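You operate a simulated robot arm through the tools that you are given. There is no shell and no other tool. Be economical: measure what you need, move in short steps, check, and stop when the job is done.

You are at the controls of a simulated robot arm. One attempt, no reset.

JOB
Tip the leftover cereal into the food caddy and stack the bowl on the plate.
Fine: it is the cream bowl and the black plate; shut the caddy's lid.

It is judged by the outcome, as a careful person would: the job done as asked, and still so three seconds after it is handed in. It fails if anything else is knocked over, pushed out of place, dropped, spilled or broken. Lids that push on must go on centred and level and be pressed home; caps that screw on are set level and turned clockwise until they are tight.

ROBOT AND FRAMES
A 7-joint arm with a two-finger parallel gripper, fixed in place. Base frame: the origin is at the foot of the arm, x ahead of it, y to its left, z up; the work surface is at about z = 750. Units: mm, rad, N and s.
With the tool pointing down near the work surface it reaches from about 200 to 680 mm from the base axis. Its first joint turns from -1.152 to 1.152 rad. Payload 2.4 kg.
Tool frame: the origin (TCP) lies between the finger pads and is the grasp point; the fingertips stand 30 mm ahead of it; z points along the fingers, y is the line along which they close. Largest opening 94 mm; finger width 28, thickness 10; the body of the gripper, 50 by 96 mm, starts 55 mm behind the TCP.
Orientation is told as [roll, pitch, yaw] about the base's x, y, z axes, in that order, counted from this pose: with the fingers straight down and closing along the base's y, the tool's x points along the base's -x, its y along +y and its z along -z.

CONTROLS
- The arm moves only by the tool drive_tool. Its argument "increments" is a list of rows, each a list of 7 numbers: the shift along the tool's x, y, z in cm, then the turn, a rotation vector about the tool's x, y, z in rad, then the closure, from 0 (fully open) to 1 (shut). In form: [[dx, dy, dz, rx, ry, rz, jaw], ...]. A call has 1 to 12 rows; each row shifts and turns the commanded pose from where the row before left it, along the tool's axes as they then stand. Each row takes 0.2 s and may step no farther than 50 mm and 0.15 rad from the row before; otherwise, or with a gripper value out of range, the whole call is refused. Where a pose cannot be reached the arm comes as near as it can. A force on the tool above 40 N (or 10 N above the force at the start of the call, whichever is more), or a blocked arm, ends the call early, and 0.2 s more pass. The fingers move at their own pace (about 153 mm/s each) and stop on an object; they squeeze with about 30 N. The grip force told is the motor's: it shows also when the fingers shut on nothing. Time passes only in rows, and 0.2 s behind the last, so rows that do not move let the fingers close. It gives the time, the measured TCP pose, the force on the tool (base axes), the opening and the grip force at its end, in the units of the frame above (readings bear some noise), with the torque about the TCP (base axes, N m) and any sound that the robot's microphone picked up, and new pictures: "show" is both (left out), scene, wrist or none.
- Cameras (640 x 400 px; columns grow to the right, rows downward): "scene" is fixed at [19.4, 457.4, 1453.1]; the picture's right is [-0.89, -0.45, 0.00], its down [-0.23, 0.45, -0.86] and it looks along [0.39, -0.77, -0.50] (base axes); focal length 321 px, centre (320, 200). "wrist" rides on the gripper at [76, 14, -102] in the tool frame; the picture's right is [-0.18, 0.98, 0.00], its down [-0.75, -0.14, -0.64] and it looks along [-0.63, -0.12, 0.77] (tool axes); focal length 243 px, centre (320, 200). There is no depth. A picture from a camera that has moved, and an enlarged one, comes with that camera's place and axes in the base frame and with its lens.
- inspect(camera, box): a new picture of the part [left, top, right, bottom] of that camera's present view, enlarged. It takes no simulated time.
- hand_in(): hands the job in; it is judged then, once.

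Go step by step. Nothing tells you positions but the pictures and the camera data: compare them with the known pose of the tool, close in by small moves and look again before you grip or let go. The budget is 120 turns and 200 pictures, counting those below and the enlarged ones. Unless the task says otherwise, let go and move clear before handing in, and close with one line.

The tools are called after "Call:" by a JSON object that holds its "name" and its "arguments". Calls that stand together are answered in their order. drive_tool: Moves the arm, as the interface text tells. Its arguments: {"type":"object","properties":{"increments":{"type":"array"},"show":{"type":"string","enum":["both","scene","wrist","none"]}},"required":["increments"]} The other tools are called the same way: inspect (camera, box) takes an enlarged picture of a part of a camera's view; hand_in () hands the job in.

At the start:

```text
clock: 0.0
position: [424.1, -66.7, 1185.9]
ee_rot: [0.0, -0.001, -0.001]
ft_force: [0.5, 0.3, 0.3]
torque: [-0.01, 0.01, -0.01]
gripper_width: 94.0
gripper_force: 0.0
```

scene: 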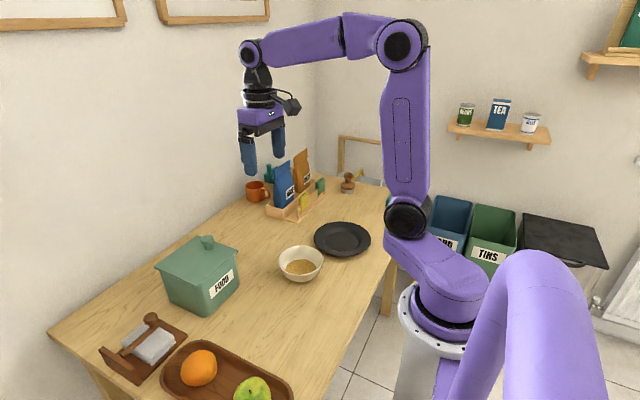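
wrist: 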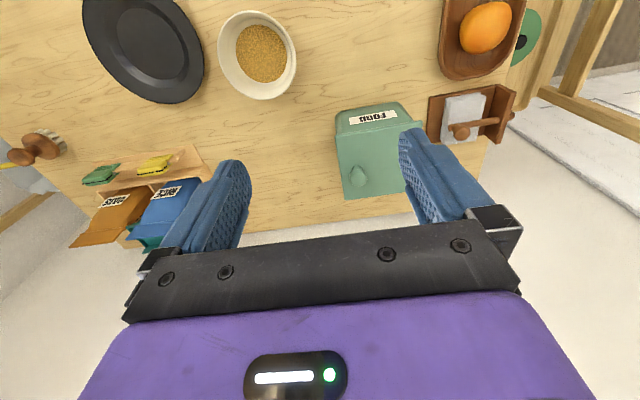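

The caddy, the cream bowl with cereal and the black plate are all in view; the caddy lid is closed and has a knob. I'll look closer before moving.

Call:
{"name": "inspect", "arguments": {"camera": "scene", "box": [140, 220, 260, 320]}}

Call:
{"name": "inspect", "arguments": {"camera": "wrist", "box": [310, 80, 450, 220]}}

Call:
{"name": "inspect", "arguments": {"camera": "scene", "box": [260, 200, 400, 300]}}

```text
4.00 times, centred on (200, 270) of scene
camera zoom: at [19.4, 457.4, 1453.1], right [-0.89, -0.45, 0.0], down [-0.23, 0.45, -0.86], along [0.39, -0.77, -0.5], focal length 1284 px, centre (800, -80)
```

zoom: 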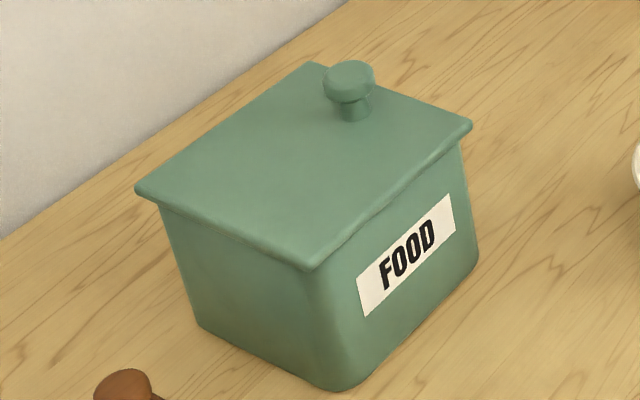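

```text
2.86 times, centred on (380, 150) of wrist
camera zoom: at [348.0, -52.7, 1289.5], right [0.18, 0.98, 0.0], down [0.75, -0.14, 0.64], along [0.63, -0.12, -0.77], focal length 693 px, centre (149, 343)
```

zoom: 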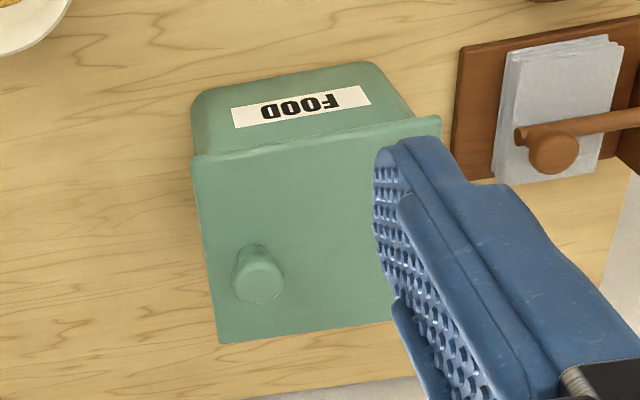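

```text
4.00 times, centred on (330, 250) of scene
camera zoom: at [19.4, 457.4, 1453.1], right [-0.89, -0.45, 0.0], down [-0.23, 0.45, -0.86], along [0.39, -0.77, -0.5], focal length 1284 px, centre (280, 0)
```

zoom: 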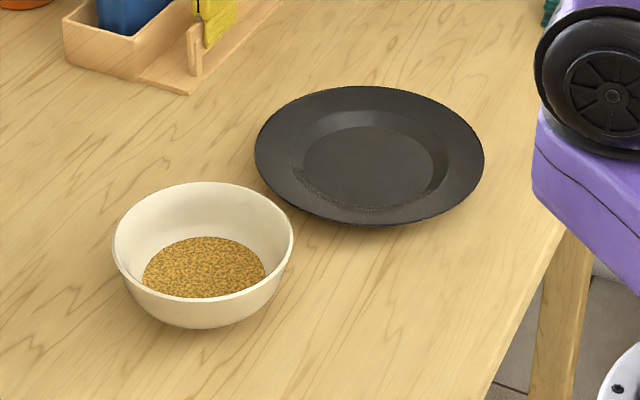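

The caddy lid is about 150 mm square, centred near (613, 13) with its top near z 885. Its knob is near (613, -30) and tops out at about z 922, so the lid may be hinged on the +y side. I'll move above the knob.

Call:
{"name": "drive_tool", "arguments": {"increments": [[-2.7, 0.52, 2.8, 0, 0, 0, 0], [-2.7, 0.52, 2.8, 0, 0, 0, 0], [-2.7, 0.52, 2.8, 0, 0, 0, 0], [-2.7, 0.52, 2.8, 0, 0, 0, 0], [-2.7, 0.52, 2.8, 0, 0, 0, 0], [-2.7, 0.52, 2.8, 0, 0, 0, 0], [-2.7, 0.52, 2.8, 0, 0, 0, 0], [0, 0, 0, 0, 0, 0, 0]]}}

```text
clock: 1.8
position: [612.0, -31.0, 990.5]
ee_rot: [0.001, -0.002, -0.001]
ft_force: [-0.4, -0.8, 0.2]
torque: [0.0, 0.0, -0.01]
gripper_width: 94.0
gripper_force: 0.1
camera wrist: at [536.1, -16.2, 1092.8], right [0.18, 0.98, 0.0], down [0.75, -0.14, 0.64], along [0.63, -0.12, -0.77], focal length 243 px, centre (320, 200)
```

scene: 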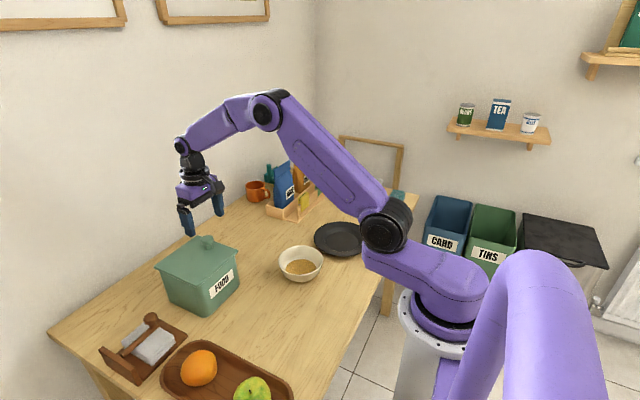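
wrist: 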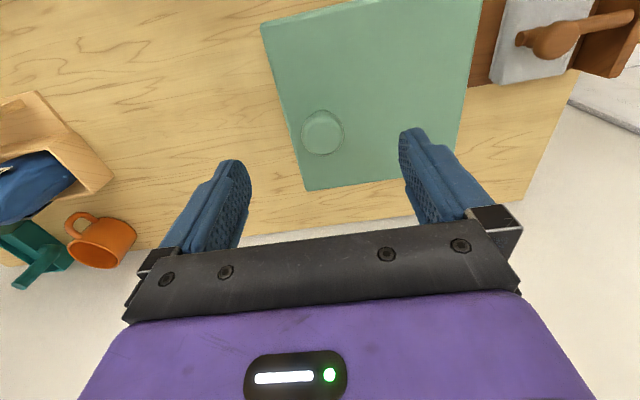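

The knob sits directly below the TCP, at about (612, -30). I'll descend and close on it.

Call:
{"name": "drive_tool", "arguments": {"increments": [[0, 0.1, 2.3, 0, 0, 0, 0], [0, 0, 2.3, 0, 0, 0, 0], [0, 0, 2.2, 0, 0, 0, 0], [0, 0, 0, 0, 0, 0, 0]], "show": "both"}}

Call:
{"name": "inspect", "arguments": {"camera": "scene", "box": [150, 200, 250, 310]}}

```text
clock: 2.8
position: [613.6, -30.9, 923.6]
ee_rot: [0.001, 0.001, -0.001]
ft_force: [-0.2, 0.2, 0.7]
torque: [-0.02, 0.03, -0.01]
gripper_width: 93.9
gripper_force: 0.0
camera wrist: at [536.8, -15.4, 1025.5], right [0.18, 0.98, 0.0], down [0.75, -0.14, 0.64], along [0.63, -0.12, -0.77], focal length 243 px, centre (320, 200)
```

scene: 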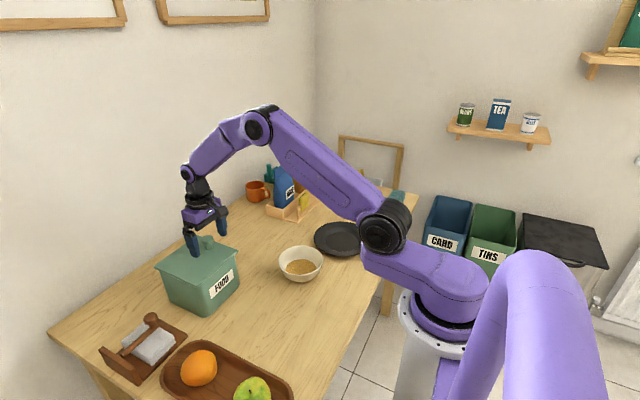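
wrist: 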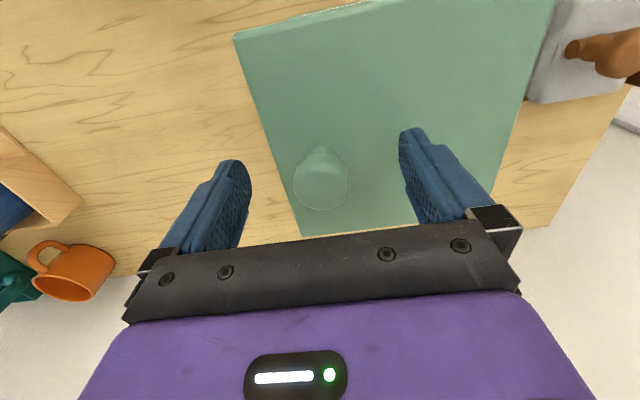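

```text
3.64 times, centred on (200, 255) of scene
camera zoom: at [19.4, 457.4, 1453.1], right [-0.89, -0.45, 0.0], down [-0.23, 0.45, -0.86], along [0.39, -0.77, -0.5], focal length 1167 px, centre (756, 0)
```

zoom: 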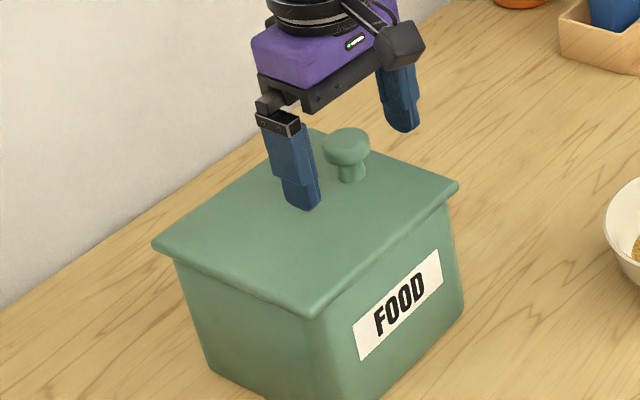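

The knob is between the fingers and the tips are just above the lid. I'll close the gripper.

Call:
{"name": "drive_tool", "arguments": {"increments": [[0.2, 0.2, 0.2, 0, 0, 0, 0.3], [0, 0, 0, 0, 0, 0, 1], [0, 0, 0, 0, 0, 0, 1], [0, 0, 0, 0, 0, 0, 1]], "show": "wrist"}}

Call:
{"name": "inspect", "arguments": {"camera": "scene", "box": [150, 200, 250, 310]}}

```text
clock: 3.8
position: [610.7, -27.6, 921.7]
ee_rot: [0.0, -0.001, -0.003]
ft_force: [-0.3, -8.2, 6.9]
torque: [0.12, 0.04, -0.09]
gripper_width: 32.9
gripper_force: 29.7
camera wrist: at [535.1, -14.8, 1024.0], right [0.19, 0.98, 0.0], down [0.75, -0.14, 0.64], along [0.63, -0.12, -0.77], focal length 243 px, centre (320, 200)
```

wrist: 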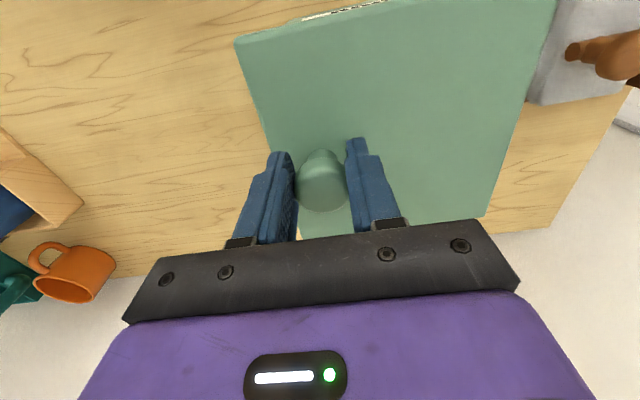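

```text
3.64 times, centred on (200, 255) of scene
camera zoom: at [19.3, 457.1, 1453.1], right [-0.89, -0.45, 0.0], down [-0.23, 0.45, -0.86], along [0.39, -0.77, -0.5], focal length 1167 px, centre (756, 0)
```

zoom: 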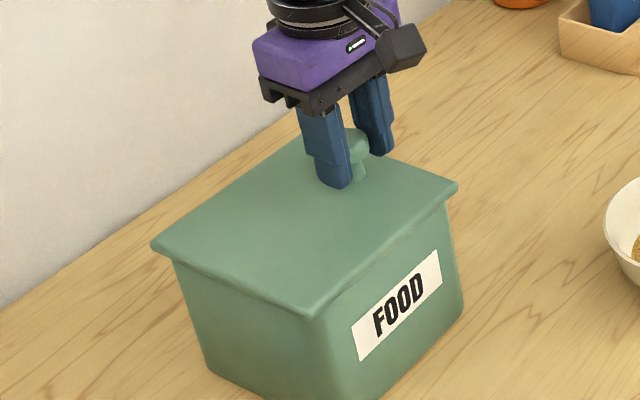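

I have the knob, 33 mm wide. I'll make a small test lift to see whether the lid is hinged or loose.

Call:
{"name": "drive_tool", "arguments": {"increments": [[0, -0.1, -0.3, 0, 0, 0, 1], [0, 0, -0.4, 0, 0, 0, 1], [0, 0, -0.4, 0, 0, 0, 1], [0, 0, 0, 0, 0, 0, 1]], "show": "wrist"}}

Call:
{"name": "inspect", "arguments": {"camera": "scene", "box": [150, 200, 250, 310]}}

```text
clock: 4.8
position: [609.1, -27.5, 931.6]
ee_rot: [-0.001, 0.005, -0.002]
ft_force: [-2.1, 0.4, -5.8]
torque: [-0.55, 0.32, 0.0]
gripper_width: 33.3
gripper_force: 30.5
camera wrist: at [534.6, -14.2, 1034.5], right [0.18, 0.98, 0.0], down [0.76, -0.14, 0.64], along [0.63, -0.12, -0.77], focal length 243 px, centre (320, 200)
```

wrist: 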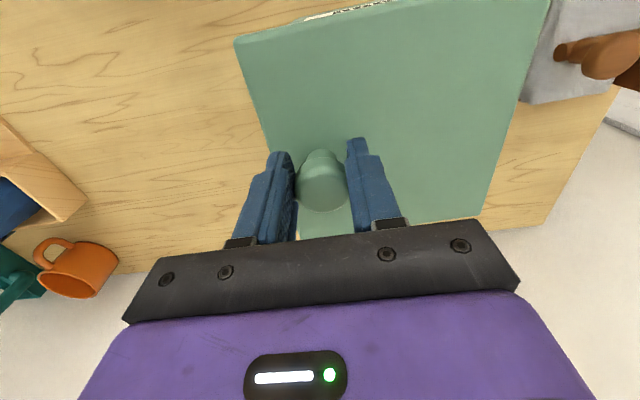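

```text
3.64 times, centred on (200, 255) of scene
camera zoom: at [19.5, 457.4, 1453.1], right [-0.89, -0.45, 0.0], down [-0.23, 0.45, -0.86], along [0.39, -0.77, -0.5], focal length 1167 px, centre (756, 0)
```

zoom: 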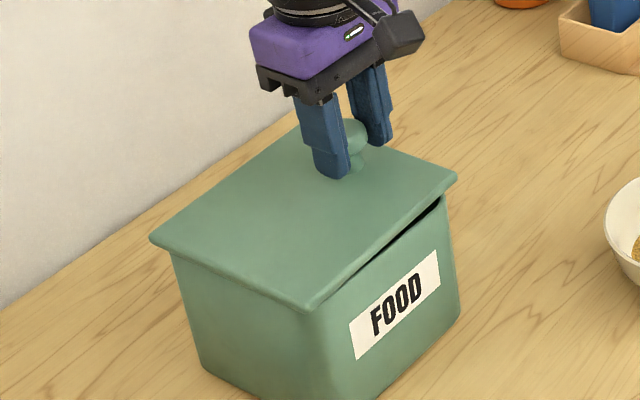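

The far (-y) edge lifts while the +y edge stays down, so the lid is hinged at y ≈ 85. I'll follow the hinge arc gently and watch the forces.

Call:
{"name": "drive_tool", "arguments": {"increments": [[0, 0.3, 0, 0.08, 0, 0, 1], [0, 0.55, -1.36, 0.12, 0, 0, 1], [0, 0.55, -1.36, 0.12, 0, 0, 1], [0, 0, 0, 0, 0, 0, 1]], "show": "wrist"}}

Call:
{"name": "inspect", "arguments": {"camera": "scene", "box": [150, 190, 260, 310]}}

```text
clock: 5.8
position: [610.8, -10.3, 957.8]
ee_rot: [-0.32, -0.003, 0.001]
ft_force: [1.6, 3.2, -1.2]
torque: [0.26, -0.21, 0.07]
gripper_width: 33.2
gripper_force: 30.1
camera wrist: at [535.2, 34.9, 1050.2], right [0.18, 0.93, -0.31], down [0.75, 0.07, 0.65], along [0.63, -0.35, -0.69], focal length 243 px, centre (320, 200)
```

wrist: 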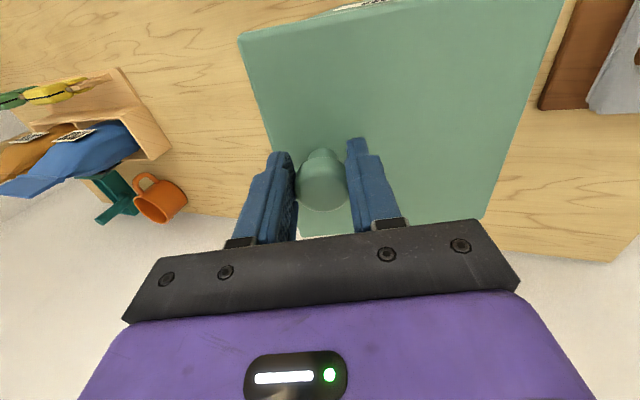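

```text
3.33 times, centred on (205, 250) of scene
camera zoom: at [19.5, 457.5, 1453.0], right [-0.89, -0.45, 0.0], down [-0.23, 0.45, -0.86], along [0.39, -0.77, -0.5], focal length 1070 px, centre (703, 33)
```

zoom: 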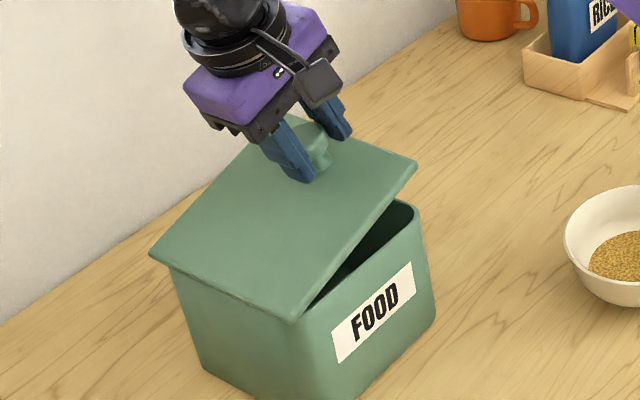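

The hinge arc fits well and the forces are small. I'll carry on opening.

Call:
{"name": "drive_tool", "arguments": {"increments": [[0, 0.55, -1.36, 0.12, 0, 0, 1], [0, 0.55, -1.36, 0.12, 0, 0, 1], [0, 0.55, -1.36, 0.12, 0, 0, 1], [0, 0.55, -1.36, 0.12, 0, 0, 1], [0, 0, 0, 0, 0, 0, 1]], "show": "scene"}}

```text
clock: 7.0
position: [610.8, 33.8, 993.5]
ee_rot: [-0.804, -0.001, 0.001]
ft_force: [3.8, 0.9, 2.3]
torque: [0.47, 0.07, -0.03]
gripper_width: 33.3
gripper_force: 29.9
```

scene: 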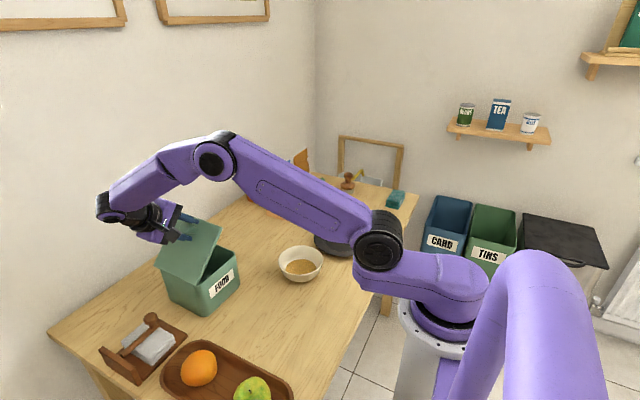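

Call:
{"name": "drive_tool", "arguments": {"increments": [[0, 0.55, -1.36, 0.12, 0, 0, 1], [0, 0.55, -1.36, 0.12, 0, 0, 1], [0, 0.55, -1.36, 0.12, 0, 0, 1], [0, 0.55, -1.36, 0.12, 0, 0, 1], [0, 0, 0, 0, 0, 0, 1]], "show": "scene"}}

```text
clock: 8.2
position: [611.2, 91.2, 1007.2]
ee_rot: [-1.283, -0.003, 0.002]
ft_force: [6.3, 2.8, 13.8]
torque: [0.35, -0.05, 0.08]
gripper_width: 33.9
gripper_force: 29.9
```

scene: 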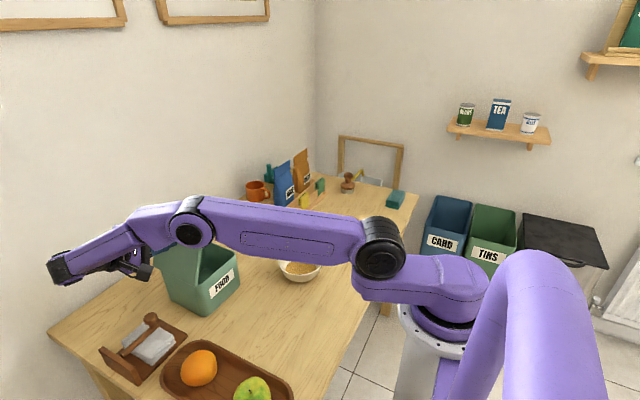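

The force grew to about 14 N upward, so I'll correct the radius slightly and go on past vertical in small steps.

Call:
{"name": "drive_tool", "arguments": {"increments": [[0, -0.2, 0, 0, 0, 0, 1], [0, 0.5, -1.38, 0.12, 0, 0, 1], [0, 0.5, -1.38, 0.12, 0, 0, 1], [0, 0, 0, 0, 0, 0, 1]], "show": "scene"}}

Call:
{"name": "inspect", "arguments": {"camera": "scene", "box": [40, 180, 260, 320]}}

```text
clock: 9.2
position: [607.2, 118.1, 1002.8]
ee_rot: [-1.523, 0.004, -0.004]
ft_force: [-0.1, -1.8, -6.4]
torque: [0.08, 0.26, 0.01]
gripper_width: 33.9
gripper_force: 29.9
out of reach, approached as far as the arm can: row 3
```

scene: 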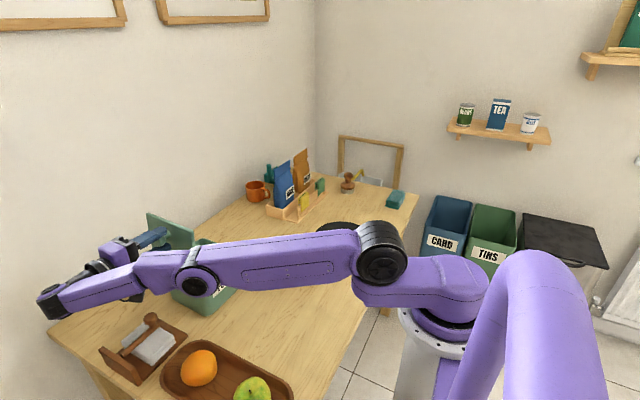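

```text
2.86 times, centred on (150, 250) of scene
camera zoom: at [19.6, 457.3, 1453.1], right [-0.89, -0.45, 0.0], down [-0.23, 0.45, -0.86], along [0.39, -0.77, -0.5], focal length 917 px, centre (806, 57)
```

zoom: 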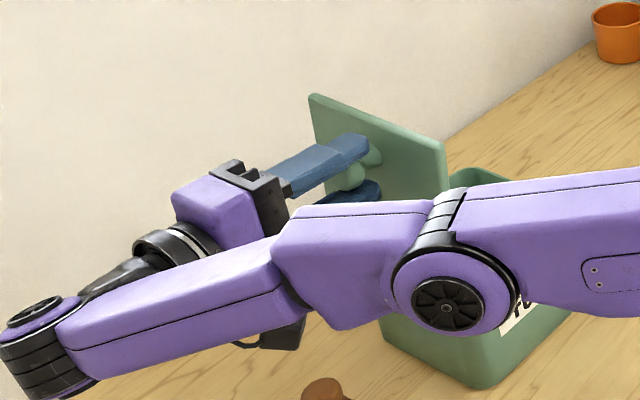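

The lid is almost vertical but the arm is at its reach limit. The pads now sit above and below the knob, so I can pivot about the closing axis to bring the wrist back toward the base.

Call:
{"name": "drive_tool", "arguments": {"increments": [[0, 0, 0, 0, -0.12, 0, 1], [0, 0, 0, 0, -0.12, 0, 1], [0, 0, 0, 0, -0.12, 0, 1], [0, 0, 0, 0, 0, 0, 1]], "show": "scene"}}

Call:
{"name": "inspect", "arguments": {"camera": "scene", "box": [40, 180, 260, 320]}}

```text
clock: 10.2
position: [608.1, 118.0, 1004.6]
ee_rot: [-1.525, -0.018, 0.36]
ft_force: [-1.5, 0.9, -3.4]
torque: [0.23, 0.15, -0.23]
gripper_width: 33.4
gripper_force: 29.5
```

scene: 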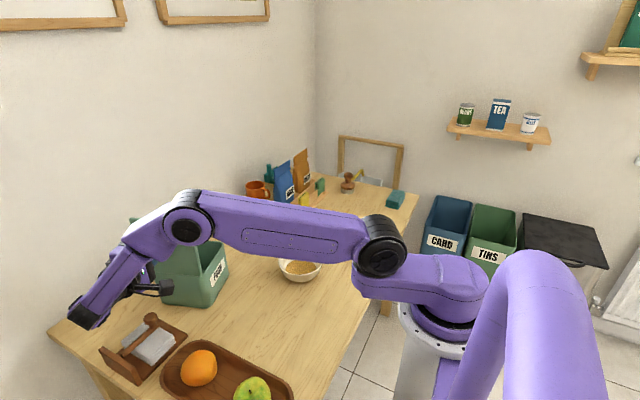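

```text
2.86 times, centred on (150, 250) of scene
camera zoom: at [19.5, 457.4, 1453.0], right [-0.89, -0.45, 0.0], down [-0.23, 0.45, -0.86], along [0.39, -0.77, -0.5], focal length 917 px, centre (806, 57)
```

zoom: 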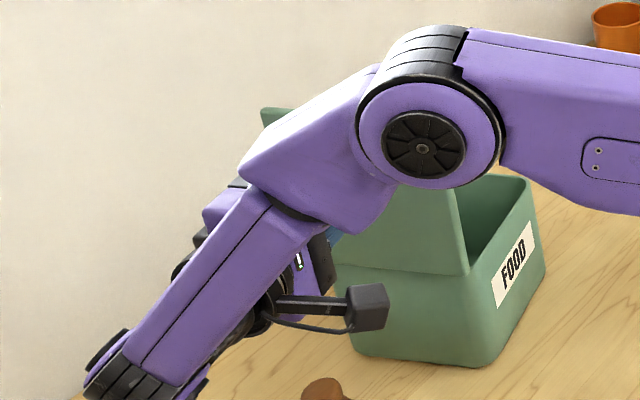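

Plenty of room now. I'll continue past vertical along the hinge.

Call:
{"name": "drive_tool", "arguments": {"increments": [[-0.41, 0.36, -1.08, 0.0935, 0, -0.035, 1], [-0.41, 0.36, -1.08, 0.0935, 0, -0.035, 1], [0, 0, 0, 0, 0, 0, 1]], "show": "scene"}}

Call:
{"name": "inspect", "arguments": {"camera": "scene", "box": [40, 180, 260, 320]}}

```text
clock: 11.0
position: [607.5, 140.9, 998.8]
ee_rot: [-1.712, 0.051, 0.356]
ft_force: [-0.6, 2.0, -2.3]
torque: [0.3, -0.19, 0.07]
gripper_width: 33.0
gripper_force: 30.3
```

scene: 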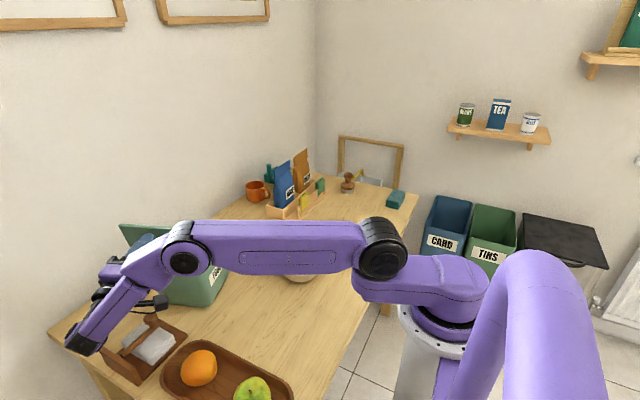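

```text
2.86 times, centred on (150, 250) of scene
camera zoom: at [19.4, 457.4, 1453.0], right [-0.89, -0.45, 0.0], down [-0.23, 0.45, -0.86], along [0.39, -0.77, -0.5], focal length 917 px, centre (806, 57)
```

zoom: 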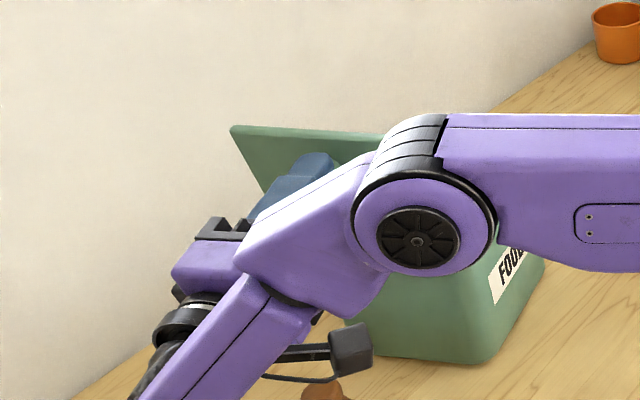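

Call:
{"name": "drive_tool", "arguments": {"increments": [[-0.41, 0.36, -1.08, 0.0935, 0, -0.035, 1], [0, 0, 0, 0, 0, 0, 1]], "show": "none"}}

```text
clock: 11.6
position: [608.4, 152.4, 993.2]
ee_rot: [-1.806, 0.088, 0.348]
ft_force: [-0.5, 0.4, -8.2]
torque: [0.83, 0.26, -0.1]
gripper_width: 34.1
gripper_force: 29.8
```

Torque is building, so a stop seems near and the lid is past vertical. I'll release gently.

Call:
{"name": "drive_tool", "arguments": {"increments": [[0, 0, 0, 0, 0, 0, 0.5], [0, 0, 0, 0, 0, 0, 0.3], [0, 0, 0, 0, 0, 0, 0.3]], "show": "wrist"}}

Call:
{"name": "inspect", "arguments": {"camera": "scene", "box": [40, 180, 260, 320]}}

```text
clock: 12.4
position: [607.8, 153.0, 992.3]
ee_rot: [-1.808, 0.088, 0.351]
ft_force: [0.0, 0.2, -0.2]
torque: [0.03, -0.01, 0.03]
gripper_width: 66.0
gripper_force: 0.0
camera wrist: at [501.0, 215.6, 962.7], right [0.17, -0.18, -0.97], down [0.48, 0.87, -0.08], along [0.86, -0.45, 0.24], focal length 243 px, centre (320, 200)
```

wrist: 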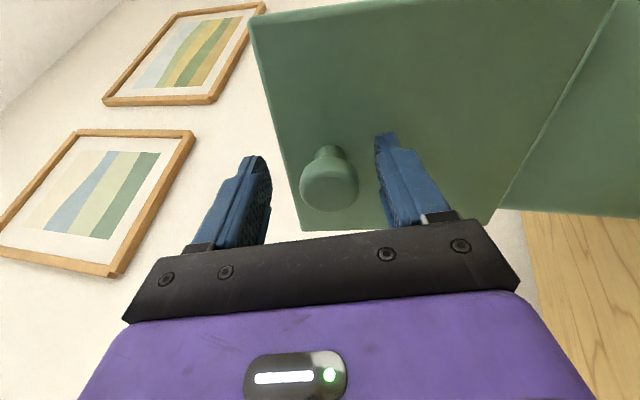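

```text
2.86 times, centred on (150, 250) of scene
camera zoom: at [19.4, 457.4, 1453.1], right [-0.89, -0.45, 0.0], down [-0.23, 0.45, -0.86], along [0.39, -0.77, -0.5], focal length 917 px, centre (806, 57)
```

zoom: 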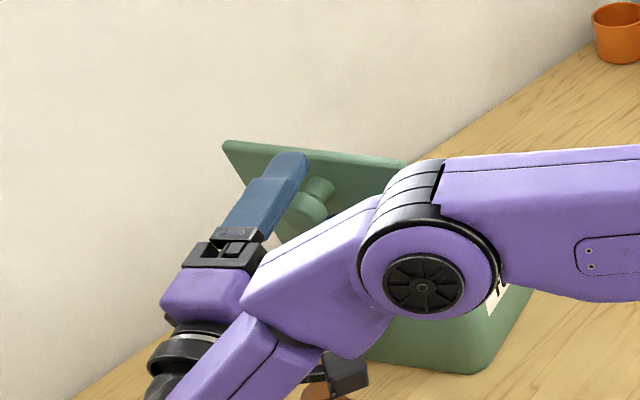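

The lid stands open by itself. I'll back the gripper away along its own axis.

Call:
{"name": "drive_tool", "arguments": {"increments": [[0, 0, -1.5, 0, 0, 0, 0.2], [0, 0, -2.5, 0, 0, 0, 0.2], [0, 0, -2.5, 0, 0, 0, 0.2], [0, -1, -2.0, 0, 0, 0, 0.2], [0, 0, 0, 0, 0, 0, 0.2]], "show": "scene"}}

```text
clock: 13.6
position: [578.5, 232.2, 982.9]
ee_rot: [-1.807, 0.086, 0.349]
ft_force: [1.4, 0.3, -0.1]
torque: [0.06, -0.02, -0.02]
gripper_width: 75.2
gripper_force: 0.1
```

scene: 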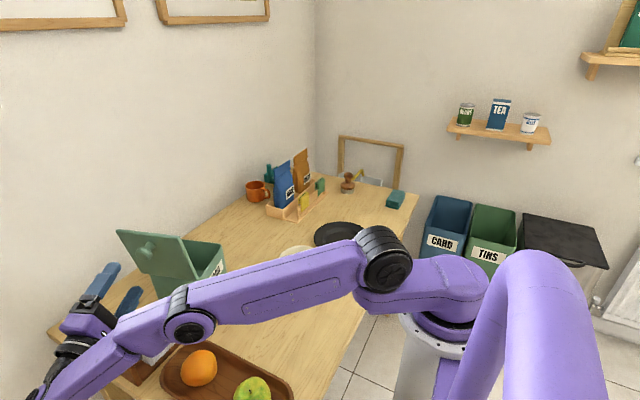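

Now I'll raise the arm clear, then turn the tool back to pointing down.

Call:
{"name": "drive_tool", "arguments": {"increments": [[1, -3.8, 0.9, 0, 0, 0, 0.2], [1.5, -3.8, 0.9, 0, 0, 0, 0.2], [2, -3.8, 0.9, 0, 0, 0, 0.2], [2, -3.8, 0.9, 0, 0, 0, 0.2], [2, -3.8, 0.9, 0, 0, 0, 0.2], [0, 0, 0, -0.13, 0, 0.04, 0.2], [0, 0, 0, -0.13, 0, 0.04, 0.2], [0, 0, 0, -0.13, 0, 0.04, 0.2], [0, 0, 0, -0.13, 0, 0.04, 0.2], [0, 0, 0, -0.13, 0, 0.04, 0.2], [0, 0, 0, 0, 0, 0, 0.2]], "show": "scene"}}

```text
clock: 16.0
position: [514.4, 209.0, 1185.1]
ee_rot: [-1.149, -0.109, 0.33]
ft_force: [-0.2, 0.1, 0.3]
torque: [0.01, -0.01, 0.01]
gripper_width: 75.4
gripper_force: 0.0
```

scene: 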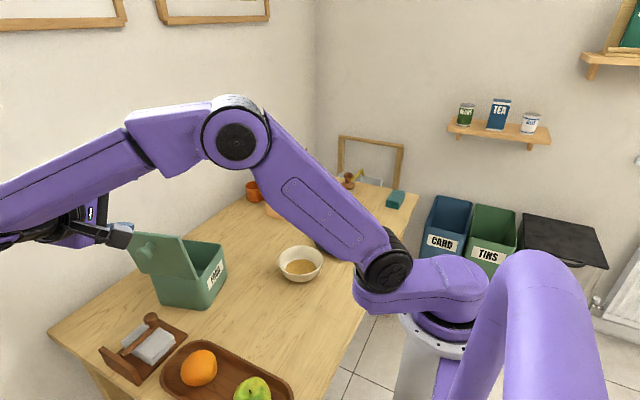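

The lid stays open. I'll level the tool and turn the yaw to 90°, so the fingers close along x for a rim grip on the bowl's far (+x) side.

Call:
{"name": "drive_tool", "arguments": {"increments": [[0, 0, 0, -0.1436, 0, 0, 0.2], [0, 0, 0, -0.1436, 0, 0, 0.2], [0, 0, 0, -0.1436, 0, 0, 0.2], [0, 0, 0, -0.1436, 0, 0, 0.2], [0, 0, 0, -0.1436, 0, 0, 0.2], [0, 0, 0, -0.1436, 0, 0, 0.2], [0, 0, 0, -0.1436, 0, 0, 0.2], [0, 0, 0, -0.1436, 0, 0, 0.2], [0, -3, 0, 0, 0.109, 0, 0], [0, -3, 0, 0, 0, -0.14, 0], [0, -3, 0, 0, 0, -0.14, 0], [0, -3, 0, 0, 0, -0.14, 0]], "show": "none"}}

```text
clock: 18.6
position: [564.7, 99.5, 1184.9]
ee_rot: [-0.003, 0.001, 0.754]
ft_force: [-0.1, -0.1, 0.2]
torque: [0.0, 0.0, 0.0]
gripper_width: 93.7
gripper_force: 0.0
```

Call:
{"name": "drive_tool", "arguments": {"increments": [[0, 0, 0, 0, 0, -0.1362, 0], [0, 0, 0, 0, 0, -0.1362, 0], [0, 0, 0, 0, 0, -0.1362, 0], [0, 0, 0, 0, 0, -0.1362, 0], [0, 0, 0, 0, 0, -0.1362, 0], [0, 0, 0, 0, 0, -0.1362, 0], [4.85, 1.0, 0, 0, 0, 0, 0], [4.85, 1.0, 0, 0, 0, 0, 0], [4.85, 1.0, 0, 0, 0, 0, 0], [4.85, 1.0, 0, 0, 0, 0, 0], [4.85, 1.0, 0, 0, 0, 0, 0], [4.85, 1.0, 0, 0, 0, 0, 0]]}}

```text
clock: 21.2
position: [501.6, -190.8, 1187.2]
ee_rot: [-0.001, 0.004, 1.569]
ft_force: [0.1, 1.0, -0.2]
torque: [0.03, 0.03, 0.0]
gripper_width: 93.7
gripper_force: 0.0
camera wrist: at [488.1, -265.7, 1288.8], right [-0.98, 0.19, 0.0], down [0.14, 0.76, 0.64], along [0.12, 0.63, -0.77], focal length 243 px, centre (320, 200)
```

scene: 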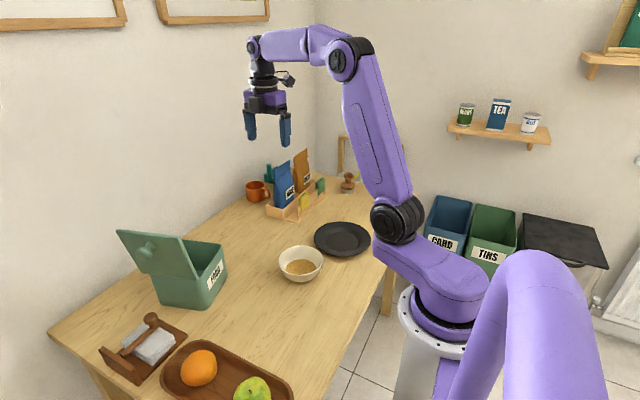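
wrist: 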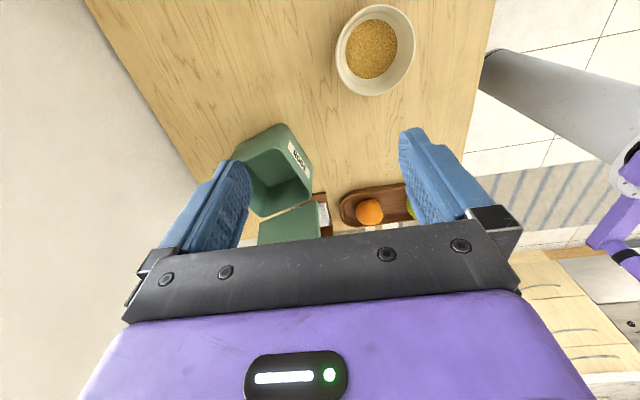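

The caddy looks slightly displaced; I'll check that, and look at the bowl as well.

Call:
{"name": "inspect", "arguments": {"camera": "scene", "box": [120, 220, 280, 320]}}

Call:
{"name": "inspect", "arguments": {"camera": "wrist", "box": [300, 0, 460, 100]}}

Call:
{"name": "inspect", "arguments": {"camera": "wrist", "box": [220, 110, 380, 250]}}

```text
4.00 times, centred on (200, 270) of scene
camera zoom: at [19.4, 457.4, 1453.1], right [-0.89, -0.45, 0.0], down [-0.23, 0.45, -0.86], along [0.39, -0.77, -0.5], focal length 1284 px, centre (800, -80)
```

zoom: 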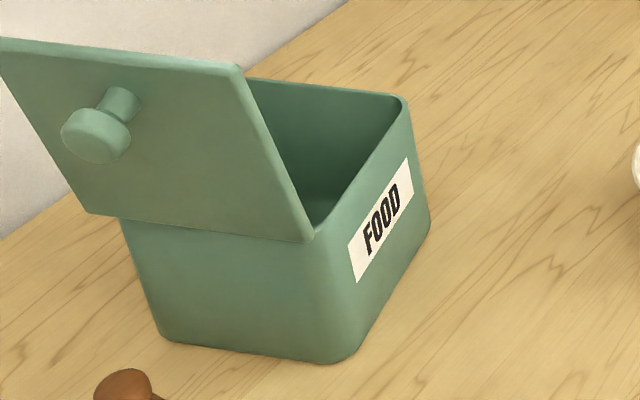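

```text
4.00 times, centred on (380, 50) of wrist
camera zoom: at [488.1, -265.7, 1288.8], right [-0.98, 0.19, 0.0], down [0.14, 0.76, 0.64], along [0.12, 0.63, -0.77], focal length 970 px, centre (80, 800)
```

zoom: 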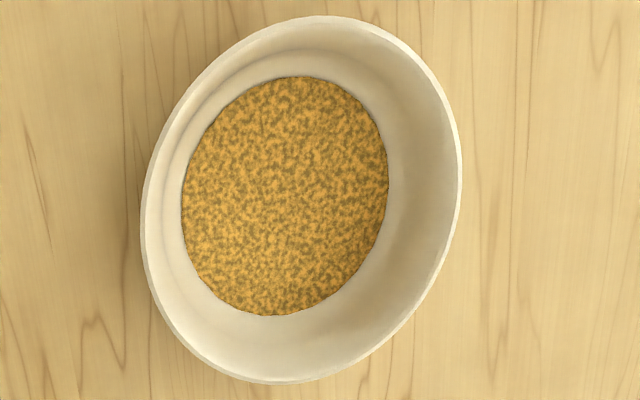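

```text
2.86 times, centred on (300, 180) of wrist
camera zoom: at [488.1, -265.7, 1288.8], right [-0.98, 0.19, 0.0], down [0.14, 0.76, 0.64], along [0.12, 0.63, -0.77], focal length 693 px, centre (377, 257)
```

zoom: 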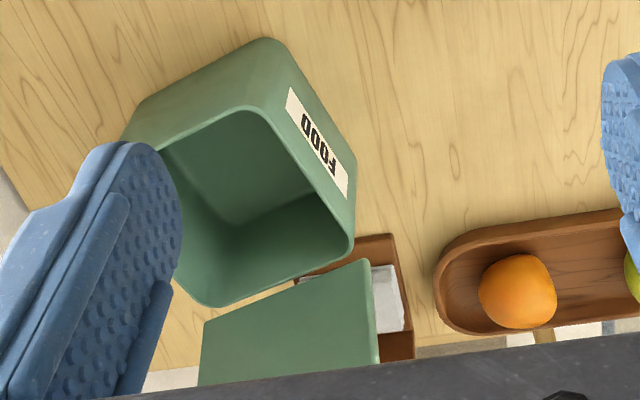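

My pivot turned the caddy by about 0.35 rad, and its opening is now centred near (650, 11). I'll straighten it later with the knob. The bowl rim is centred near (408, -182), at z about 807 with radius about 68; I'll look at its profile.

Call:
{"name": "inspect", "arguments": {"camera": "scene", "box": [270, 235, 334, 290]}}

```text
7.27 times, centred on (302, 262) of scene
camera zoom: at [19.4, 457.4, 1453.1], right [-0.89, -0.45, 0.0], down [-0.23, 0.45, -0.86], along [0.39, -0.77, -0.5], focal length 2334 px, centre (451, -254)
```

zoom: 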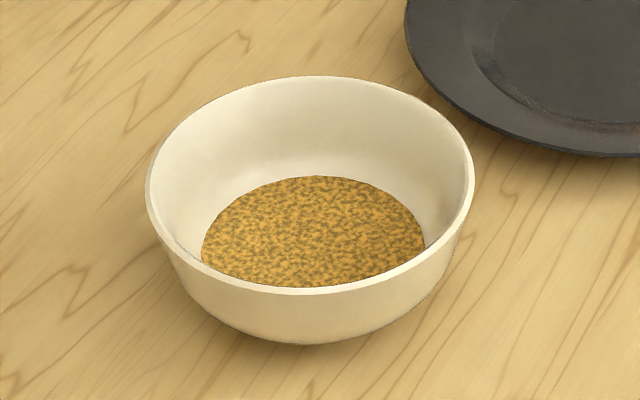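

The wall slopes about 20°, so I'll tilt the tool 0.3 rad to match it and go to a pre-grasp point just above the +x rim.

Call:
{"name": "drive_tool", "arguments": {"increments": [[0, 0, 0, -0.15, 0, 0, 0.45], [0, 0, 0, -0.15, 0, 0, 0.45], [-0.125, -1.18, 4.39, 0, 0, 0, 0.45], [-0.125, -1.18, 4.39, 0, 0, 0, 0.45], [-0.125, -1.18, 4.39, 0, 0, 0, 0.45], [-0.125, -1.18, 4.39, 0, 0, 0, 0.45], [-0.125, -1.18, 4.39, 0, 0, 0, 0.45], [-0.125, -1.18, 4.39, 0, 0, 0, 0.45], [-0.125, -1.18, 4.39, 0, 0, 0, 0.45], [0, 0, 0, 0, 0, 0, 0.45]]}}

Call:
{"name": "inspect", "arguments": {"camera": "scene", "box": [250, 190, 350, 290]}}

```text
clock: 23.4
position: [492.2, -183.0, 867.9]
ee_rot: [0.298, 0.004, 1.568]
ft_force: [0.1, 0.5, 1.1]
torque: [0.0, 0.04, -0.03]
gripper_width: 51.7
gripper_force: 0.0
camera wrist: at [509.4, -258.5, 970.3], right [-0.94, 0.19, 0.29], down [0.33, 0.75, 0.57], along [-0.11, 0.63, -0.77], focal length 243 px, centre (320, 200)
```

scene: 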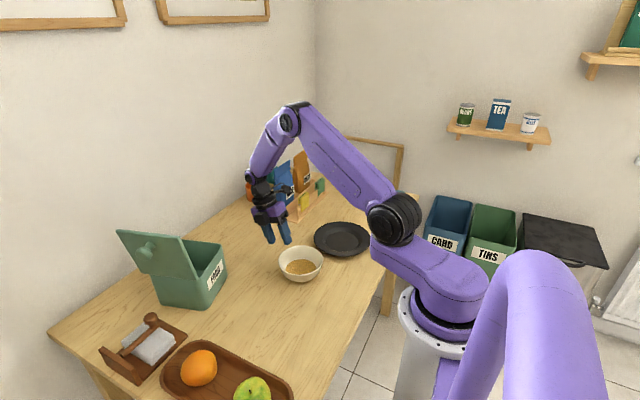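
wrist: 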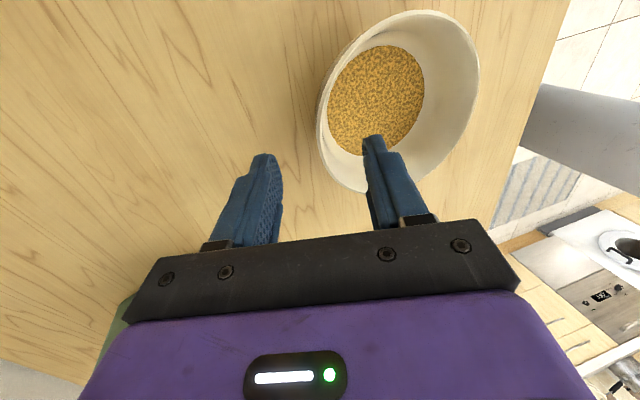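

```text
4.00 times, centred on (300, 240) of scene
camera zoom: at [19.4, 457.4, 1453.1], right [-0.89, -0.45, 0.0], down [-0.23, 0.45, -0.86], along [0.39, -0.77, -0.5], focal length 1284 px, centre (400, 40)
```

zoom: 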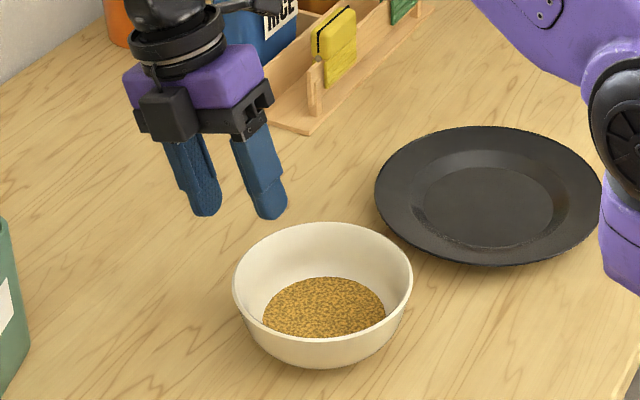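

The rim lines up with the gap between the fingers. I'll advance along the tool axis.

Call:
{"name": "drive_tool", "arguments": {"increments": [[0, 0.1, 2.0, 0, 0, 0, 0.45], [0, 0.1, 2.0, 0, 0, 0, 0.45], [0, 0, 1.6, 0, 0, 0, 0.45], [0, 0, 0, 0, 0, 0, 0.45]]}}

Call:
{"name": "inspect", "arguments": {"camera": "scene", "box": [250, 210, 350, 290]}}

```text
clock: 24.4
position: [474.8, -183.7, 815.8]
ee_rot: [0.299, 0.001, 1.569]
ft_force: [0.2, 0.6, 0.8]
torque: [0.0, 0.0, 0.05]
gripper_width: 51.6
gripper_force: 0.0
camera wrist: at [491.0, -259.1, 918.0], right [-0.94, 0.19, 0.29], down [0.33, 0.76, 0.57], along [-0.11, 0.63, -0.77], focal length 243 px, centre (320, 200)
```

scene: 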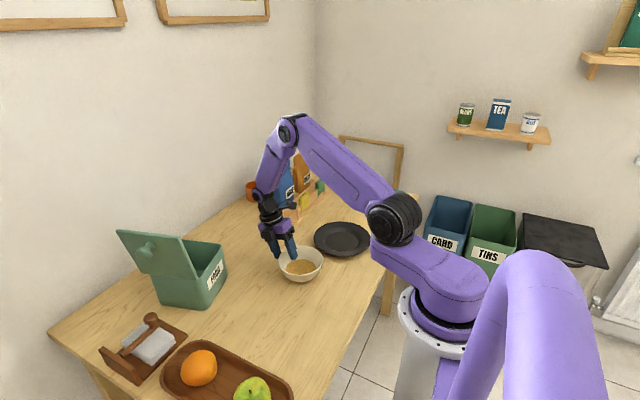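
wrist: 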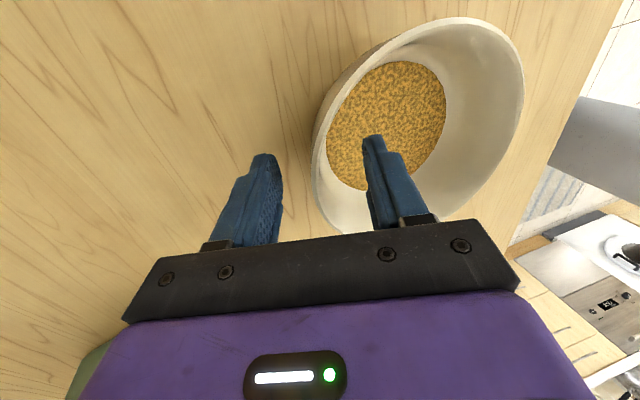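

```text
5.00 times, centred on (300, 250) of scene
camera zoom: at [19.4, 457.4, 1453.1], right [-0.89, -0.45, 0.0], down [-0.23, 0.45, -0.86], along [0.39, -0.77, -0.5], focal length 1604 px, centre (420, -50)
```

zoom: 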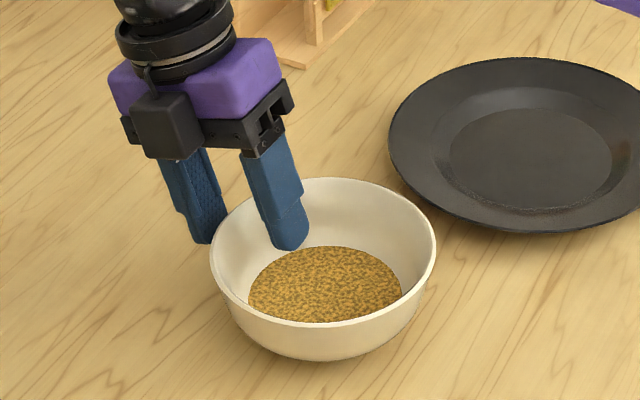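

The fingers straddle the rim. I'll close on it.

Call:
{"name": "drive_tool", "arguments": {"increments": [[0, 0, 0.3, 0, 0, 0, 0.6], [0, 0, 0, 0, 0, 0, 0.75], [0, 0, 0, 0, 0, 0, 0.9], [0, 0, 0, 0, 0, 0, 1], [0, 0, 0, 0, 0, 0, 1]], "show": "wrist"}}

Call:
{"name": "inspect", "arguments": {"camera": "scene", "box": [250, 210, 350, 290]}}

```text
clock: 25.6
position: [472.4, -182.6, 812.8]
ee_rot: [0.299, 0.002, 1.569]
ft_force: [-3.2, 0.4, 8.0]
torque: [-0.03, 1.01, 0.04]
gripper_width: 10.3
gripper_force: 30.3
camera wrist: at [489.7, -258.8, 915.2], right [-0.94, 0.19, 0.29], down [0.33, 0.75, 0.57], along [-0.11, 0.63, -0.77], focal length 243 px, centre (320, 200)
```

wrist: 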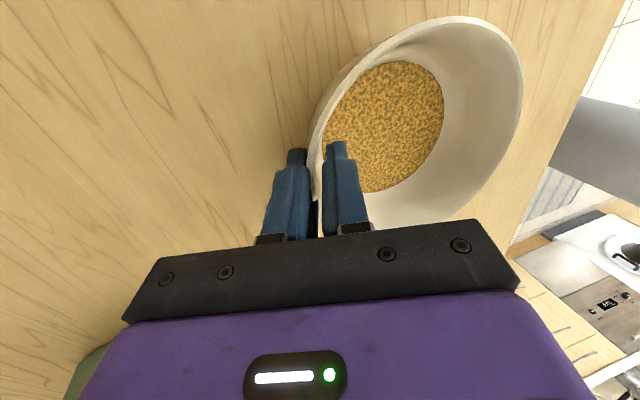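

```text
5.00 times, centred on (300, 250) of scene
camera zoom: at [19.3, 457.4, 1453.0], right [-0.89, -0.45, 0.0], down [-0.23, 0.45, -0.86], along [0.39, -0.77, -0.5], focal length 1604 px, centre (420, -50)
```

zoom: 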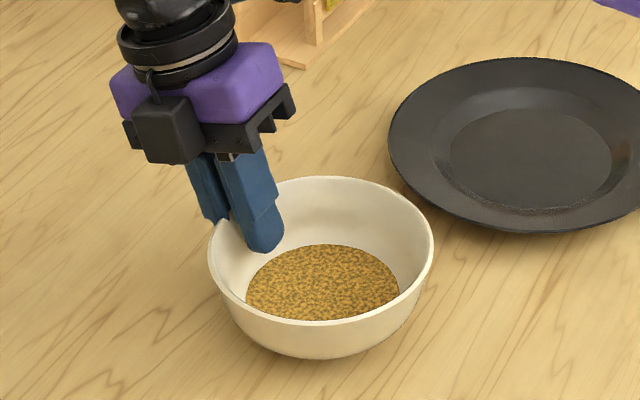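

Gripped. I'll lift slowly, straight up.

Call:
{"name": "drive_tool", "arguments": {"increments": [[0, 0.3, -0.95, 0, 0, 0, 1], [0, 0.3, -0.95, 0, 0, 0, 1], [0, 0.59, -1.91, 0, 0, 0, 1], [0, 0, 0, 0, 0, 0, 1]], "show": "wrist"}}

Call:
{"name": "inspect", "arguments": {"camera": "scene", "box": [250, 200, 350, 280]}}

```text
clock: 26.6
position: [474.4, -182.1, 851.9]
ee_rot: [0.3, 0.003, 1.568]
ft_force: [-0.2, 0.0, -3.7]
torque: [-0.01, -0.12, 0.0]
gripper_width: 9.1
gripper_force: 29.9
camera wrist: at [490.1, -258.6, 954.9], right [-0.94, 0.19, 0.29], down [0.33, 0.75, 0.57], along [-0.11, 0.63, -0.77], focal length 243 px, centre (320, 200)
```

wrist: 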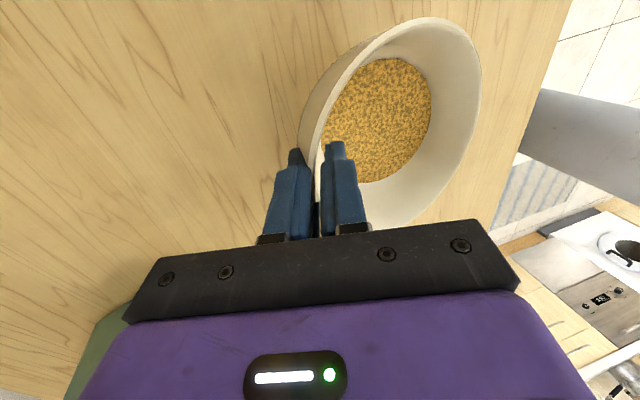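

```text
5.00 times, centred on (300, 240) of scene
camera zoom: at [19.5, 457.3, 1453.1], right [-0.89, -0.45, 0.0], down [-0.23, 0.45, -0.86], along [0.39, -0.77, -0.5], focal length 1604 px, centre (420, 0)
```

zoom: 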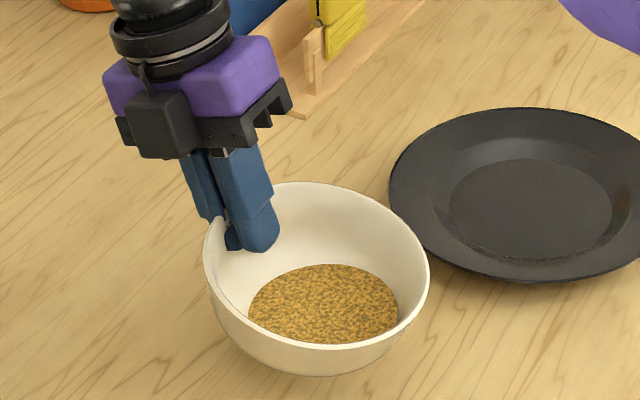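

The bowl settled about 0.22 rad tilted in the grip. With the caddy displaced 40 mm outward, the pour would be at the edge of reach, so I'll set the bowl back level where it stood and restore the caddy first.

Call:
{"name": "drive_tool", "arguments": {"increments": [[0, 0, 0, -0.11, 0, 0, 1], [0, 0, 0, -0.11, 0, 0, 1], [0, -0.6, 1.04, 0, 0, 0, 1], [0, -0.6, 1.04, 0, 0, 0, 1], [0, -0.4, 0.7, 0, 0, 0, 1], [0, 0, 0, 0, 0, 0, 1]], "show": "wrist"}}

Call:
{"name": "inspect", "arguments": {"camera": "scene", "box": [250, 210, 350, 290]}}

```text
clock: 28.0
position: [473.3, -182.8, 819.6]
ee_rot: [0.518, 0.004, 1.57]
ft_force: [0.0, -1.1, -3.7]
torque: [-0.01, -0.19, 0.03]
gripper_width: 9.0
gripper_force: 29.9
camera wrist: at [511.9, -259.0, 916.1], right [-0.85, 0.19, 0.49], down [0.44, 0.75, 0.48], along [-0.28, 0.63, -0.73], focal length 243 px, centre (320, 200)
```

wrist: 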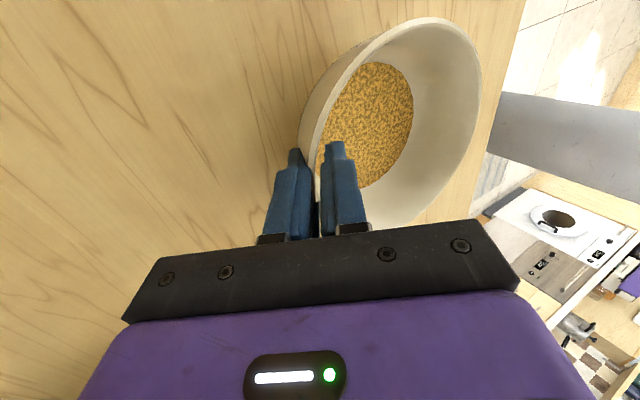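

```text
5.00 times, centred on (300, 250) of scene
camera zoom: at [19.5, 457.3, 1453.1], right [-0.89, -0.45, 0.0], down [-0.23, 0.45, -0.86], along [0.39, -0.77, -0.5], focal length 1604 px, centre (420, -50)
```

zoom: 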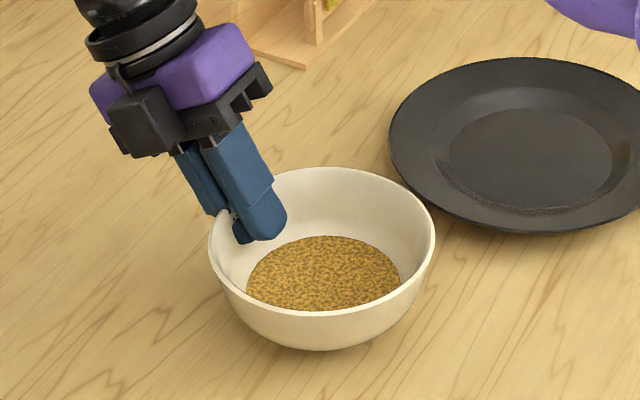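

The bowl is level and about 7 mm above the table. I'll lower it to contact and let go.

Call:
{"name": "drive_tool", "arguments": {"increments": [[0, -0.15, 0.26, 0, 0, 0, 1], [0, -0.15, 0.26, 0, 0, 0, 1], [0, 0, 0, 0, 0, 0, 1]], "show": "none"}}

```text
clock: 28.8
position: [473.3, -181.8, 812.6]
ee_rot: [0.517, 0.004, 1.569]
ft_force: [-0.1, -0.7, -3.9]
torque: [-0.04, -0.18, -0.03]
gripper_width: 9.2
gripper_force: 30.0
```

Call:
{"name": "drive_tool", "arguments": {"increments": [[0, -0.1, 0.17, 0, 0, 0, 1], [0, -0.1, 0.17, 0, 0, 0, 1], [0, 0, 0, 0, 0, 0, 1]], "show": "none"}}

Call:
{"name": "inspect", "arguments": {"camera": "scene", "box": [250, 210, 350, 290]}}

```text
clock: 29.6
position: [475.2, -183.8, 810.9]
ee_rot: [0.514, 0.004, 1.57]
ft_force: [6.9, 0.0, 20.4]
torque: [0.23, -0.01, -0.13]
gripper_width: 8.8
gripper_force: 30.5
```

```text
5.00 times, centred on (300, 250) of scene
camera zoom: at [19.3, 457.5, 1453.0], right [-0.89, -0.45, 0.0], down [-0.23, 0.45, -0.86], along [0.39, -0.77, -0.5], focal length 1604 px, centre (420, -50)
```

zoom: 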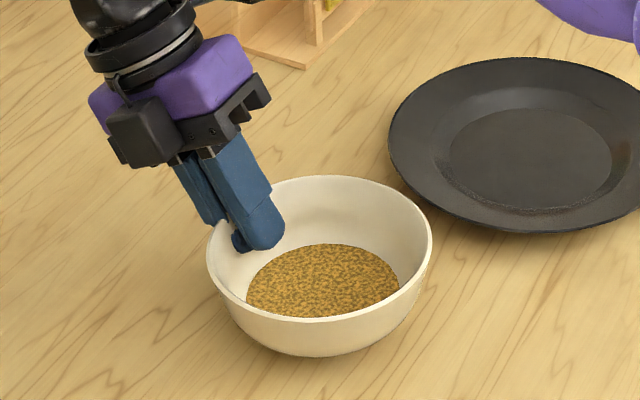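

Contact made. I'll release and retreat.

Call:
{"name": "drive_tool", "arguments": {"increments": [[0, 0.1, -0.17, 0, 0, 0, 0.8], [0, 0, 0, 0, 0, 0, 0.6], [0, 0, -2.0, 0, 0, 0, 0.5], [0, 0, -4, 0, 0, 0, 0.5], [0, 0, -4, 0, 0, 0, 0.5], [0, 0, -4, 0.15, 0, 0, 0.5], [0, 0, -4, 0.15, 0, 0, 0.5], [0, 0, 0, 0.15, 0, 0, 0.5], [0, 0, 0, 0.066, 0, 0, 0.5], [0, 0, 0, 0, 0, 0, 0.5]], "show": "both"}}

```text
clock: 31.8
position: [556.4, -182.6, 971.6]
ee_rot: [0.001, 0.005, 1.569]
ft_force: [0.8, 0.0, 0.4]
torque: [-0.01, 0.02, 0.0]
gripper_width: 46.7
gripper_force: 0.1
camera wrist: at [542.8, -257.9, 1074.5], right [-0.98, 0.19, 0.0], down [0.14, 0.76, 0.64], along [0.12, 0.63, -0.77], focal length 243 px, centre (320, 200)
```

scene: 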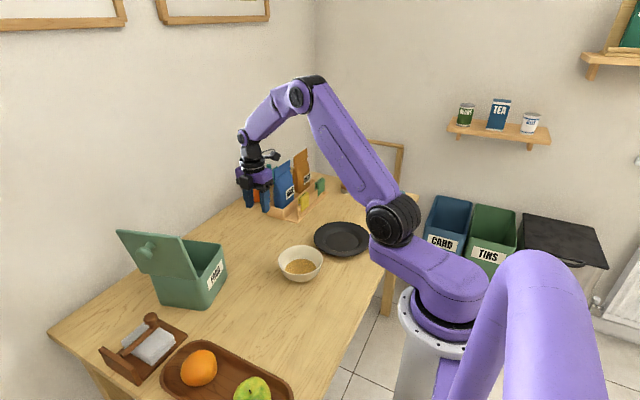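
wrist: 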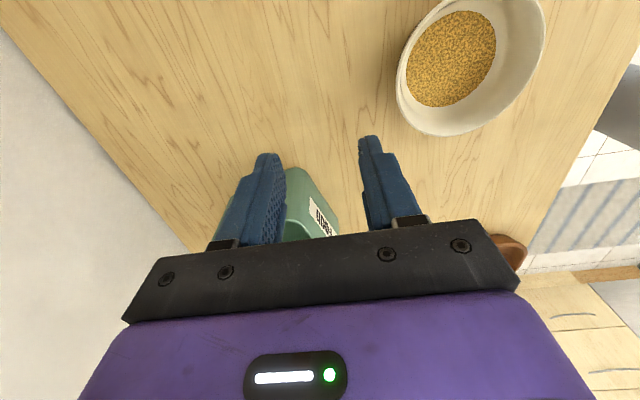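

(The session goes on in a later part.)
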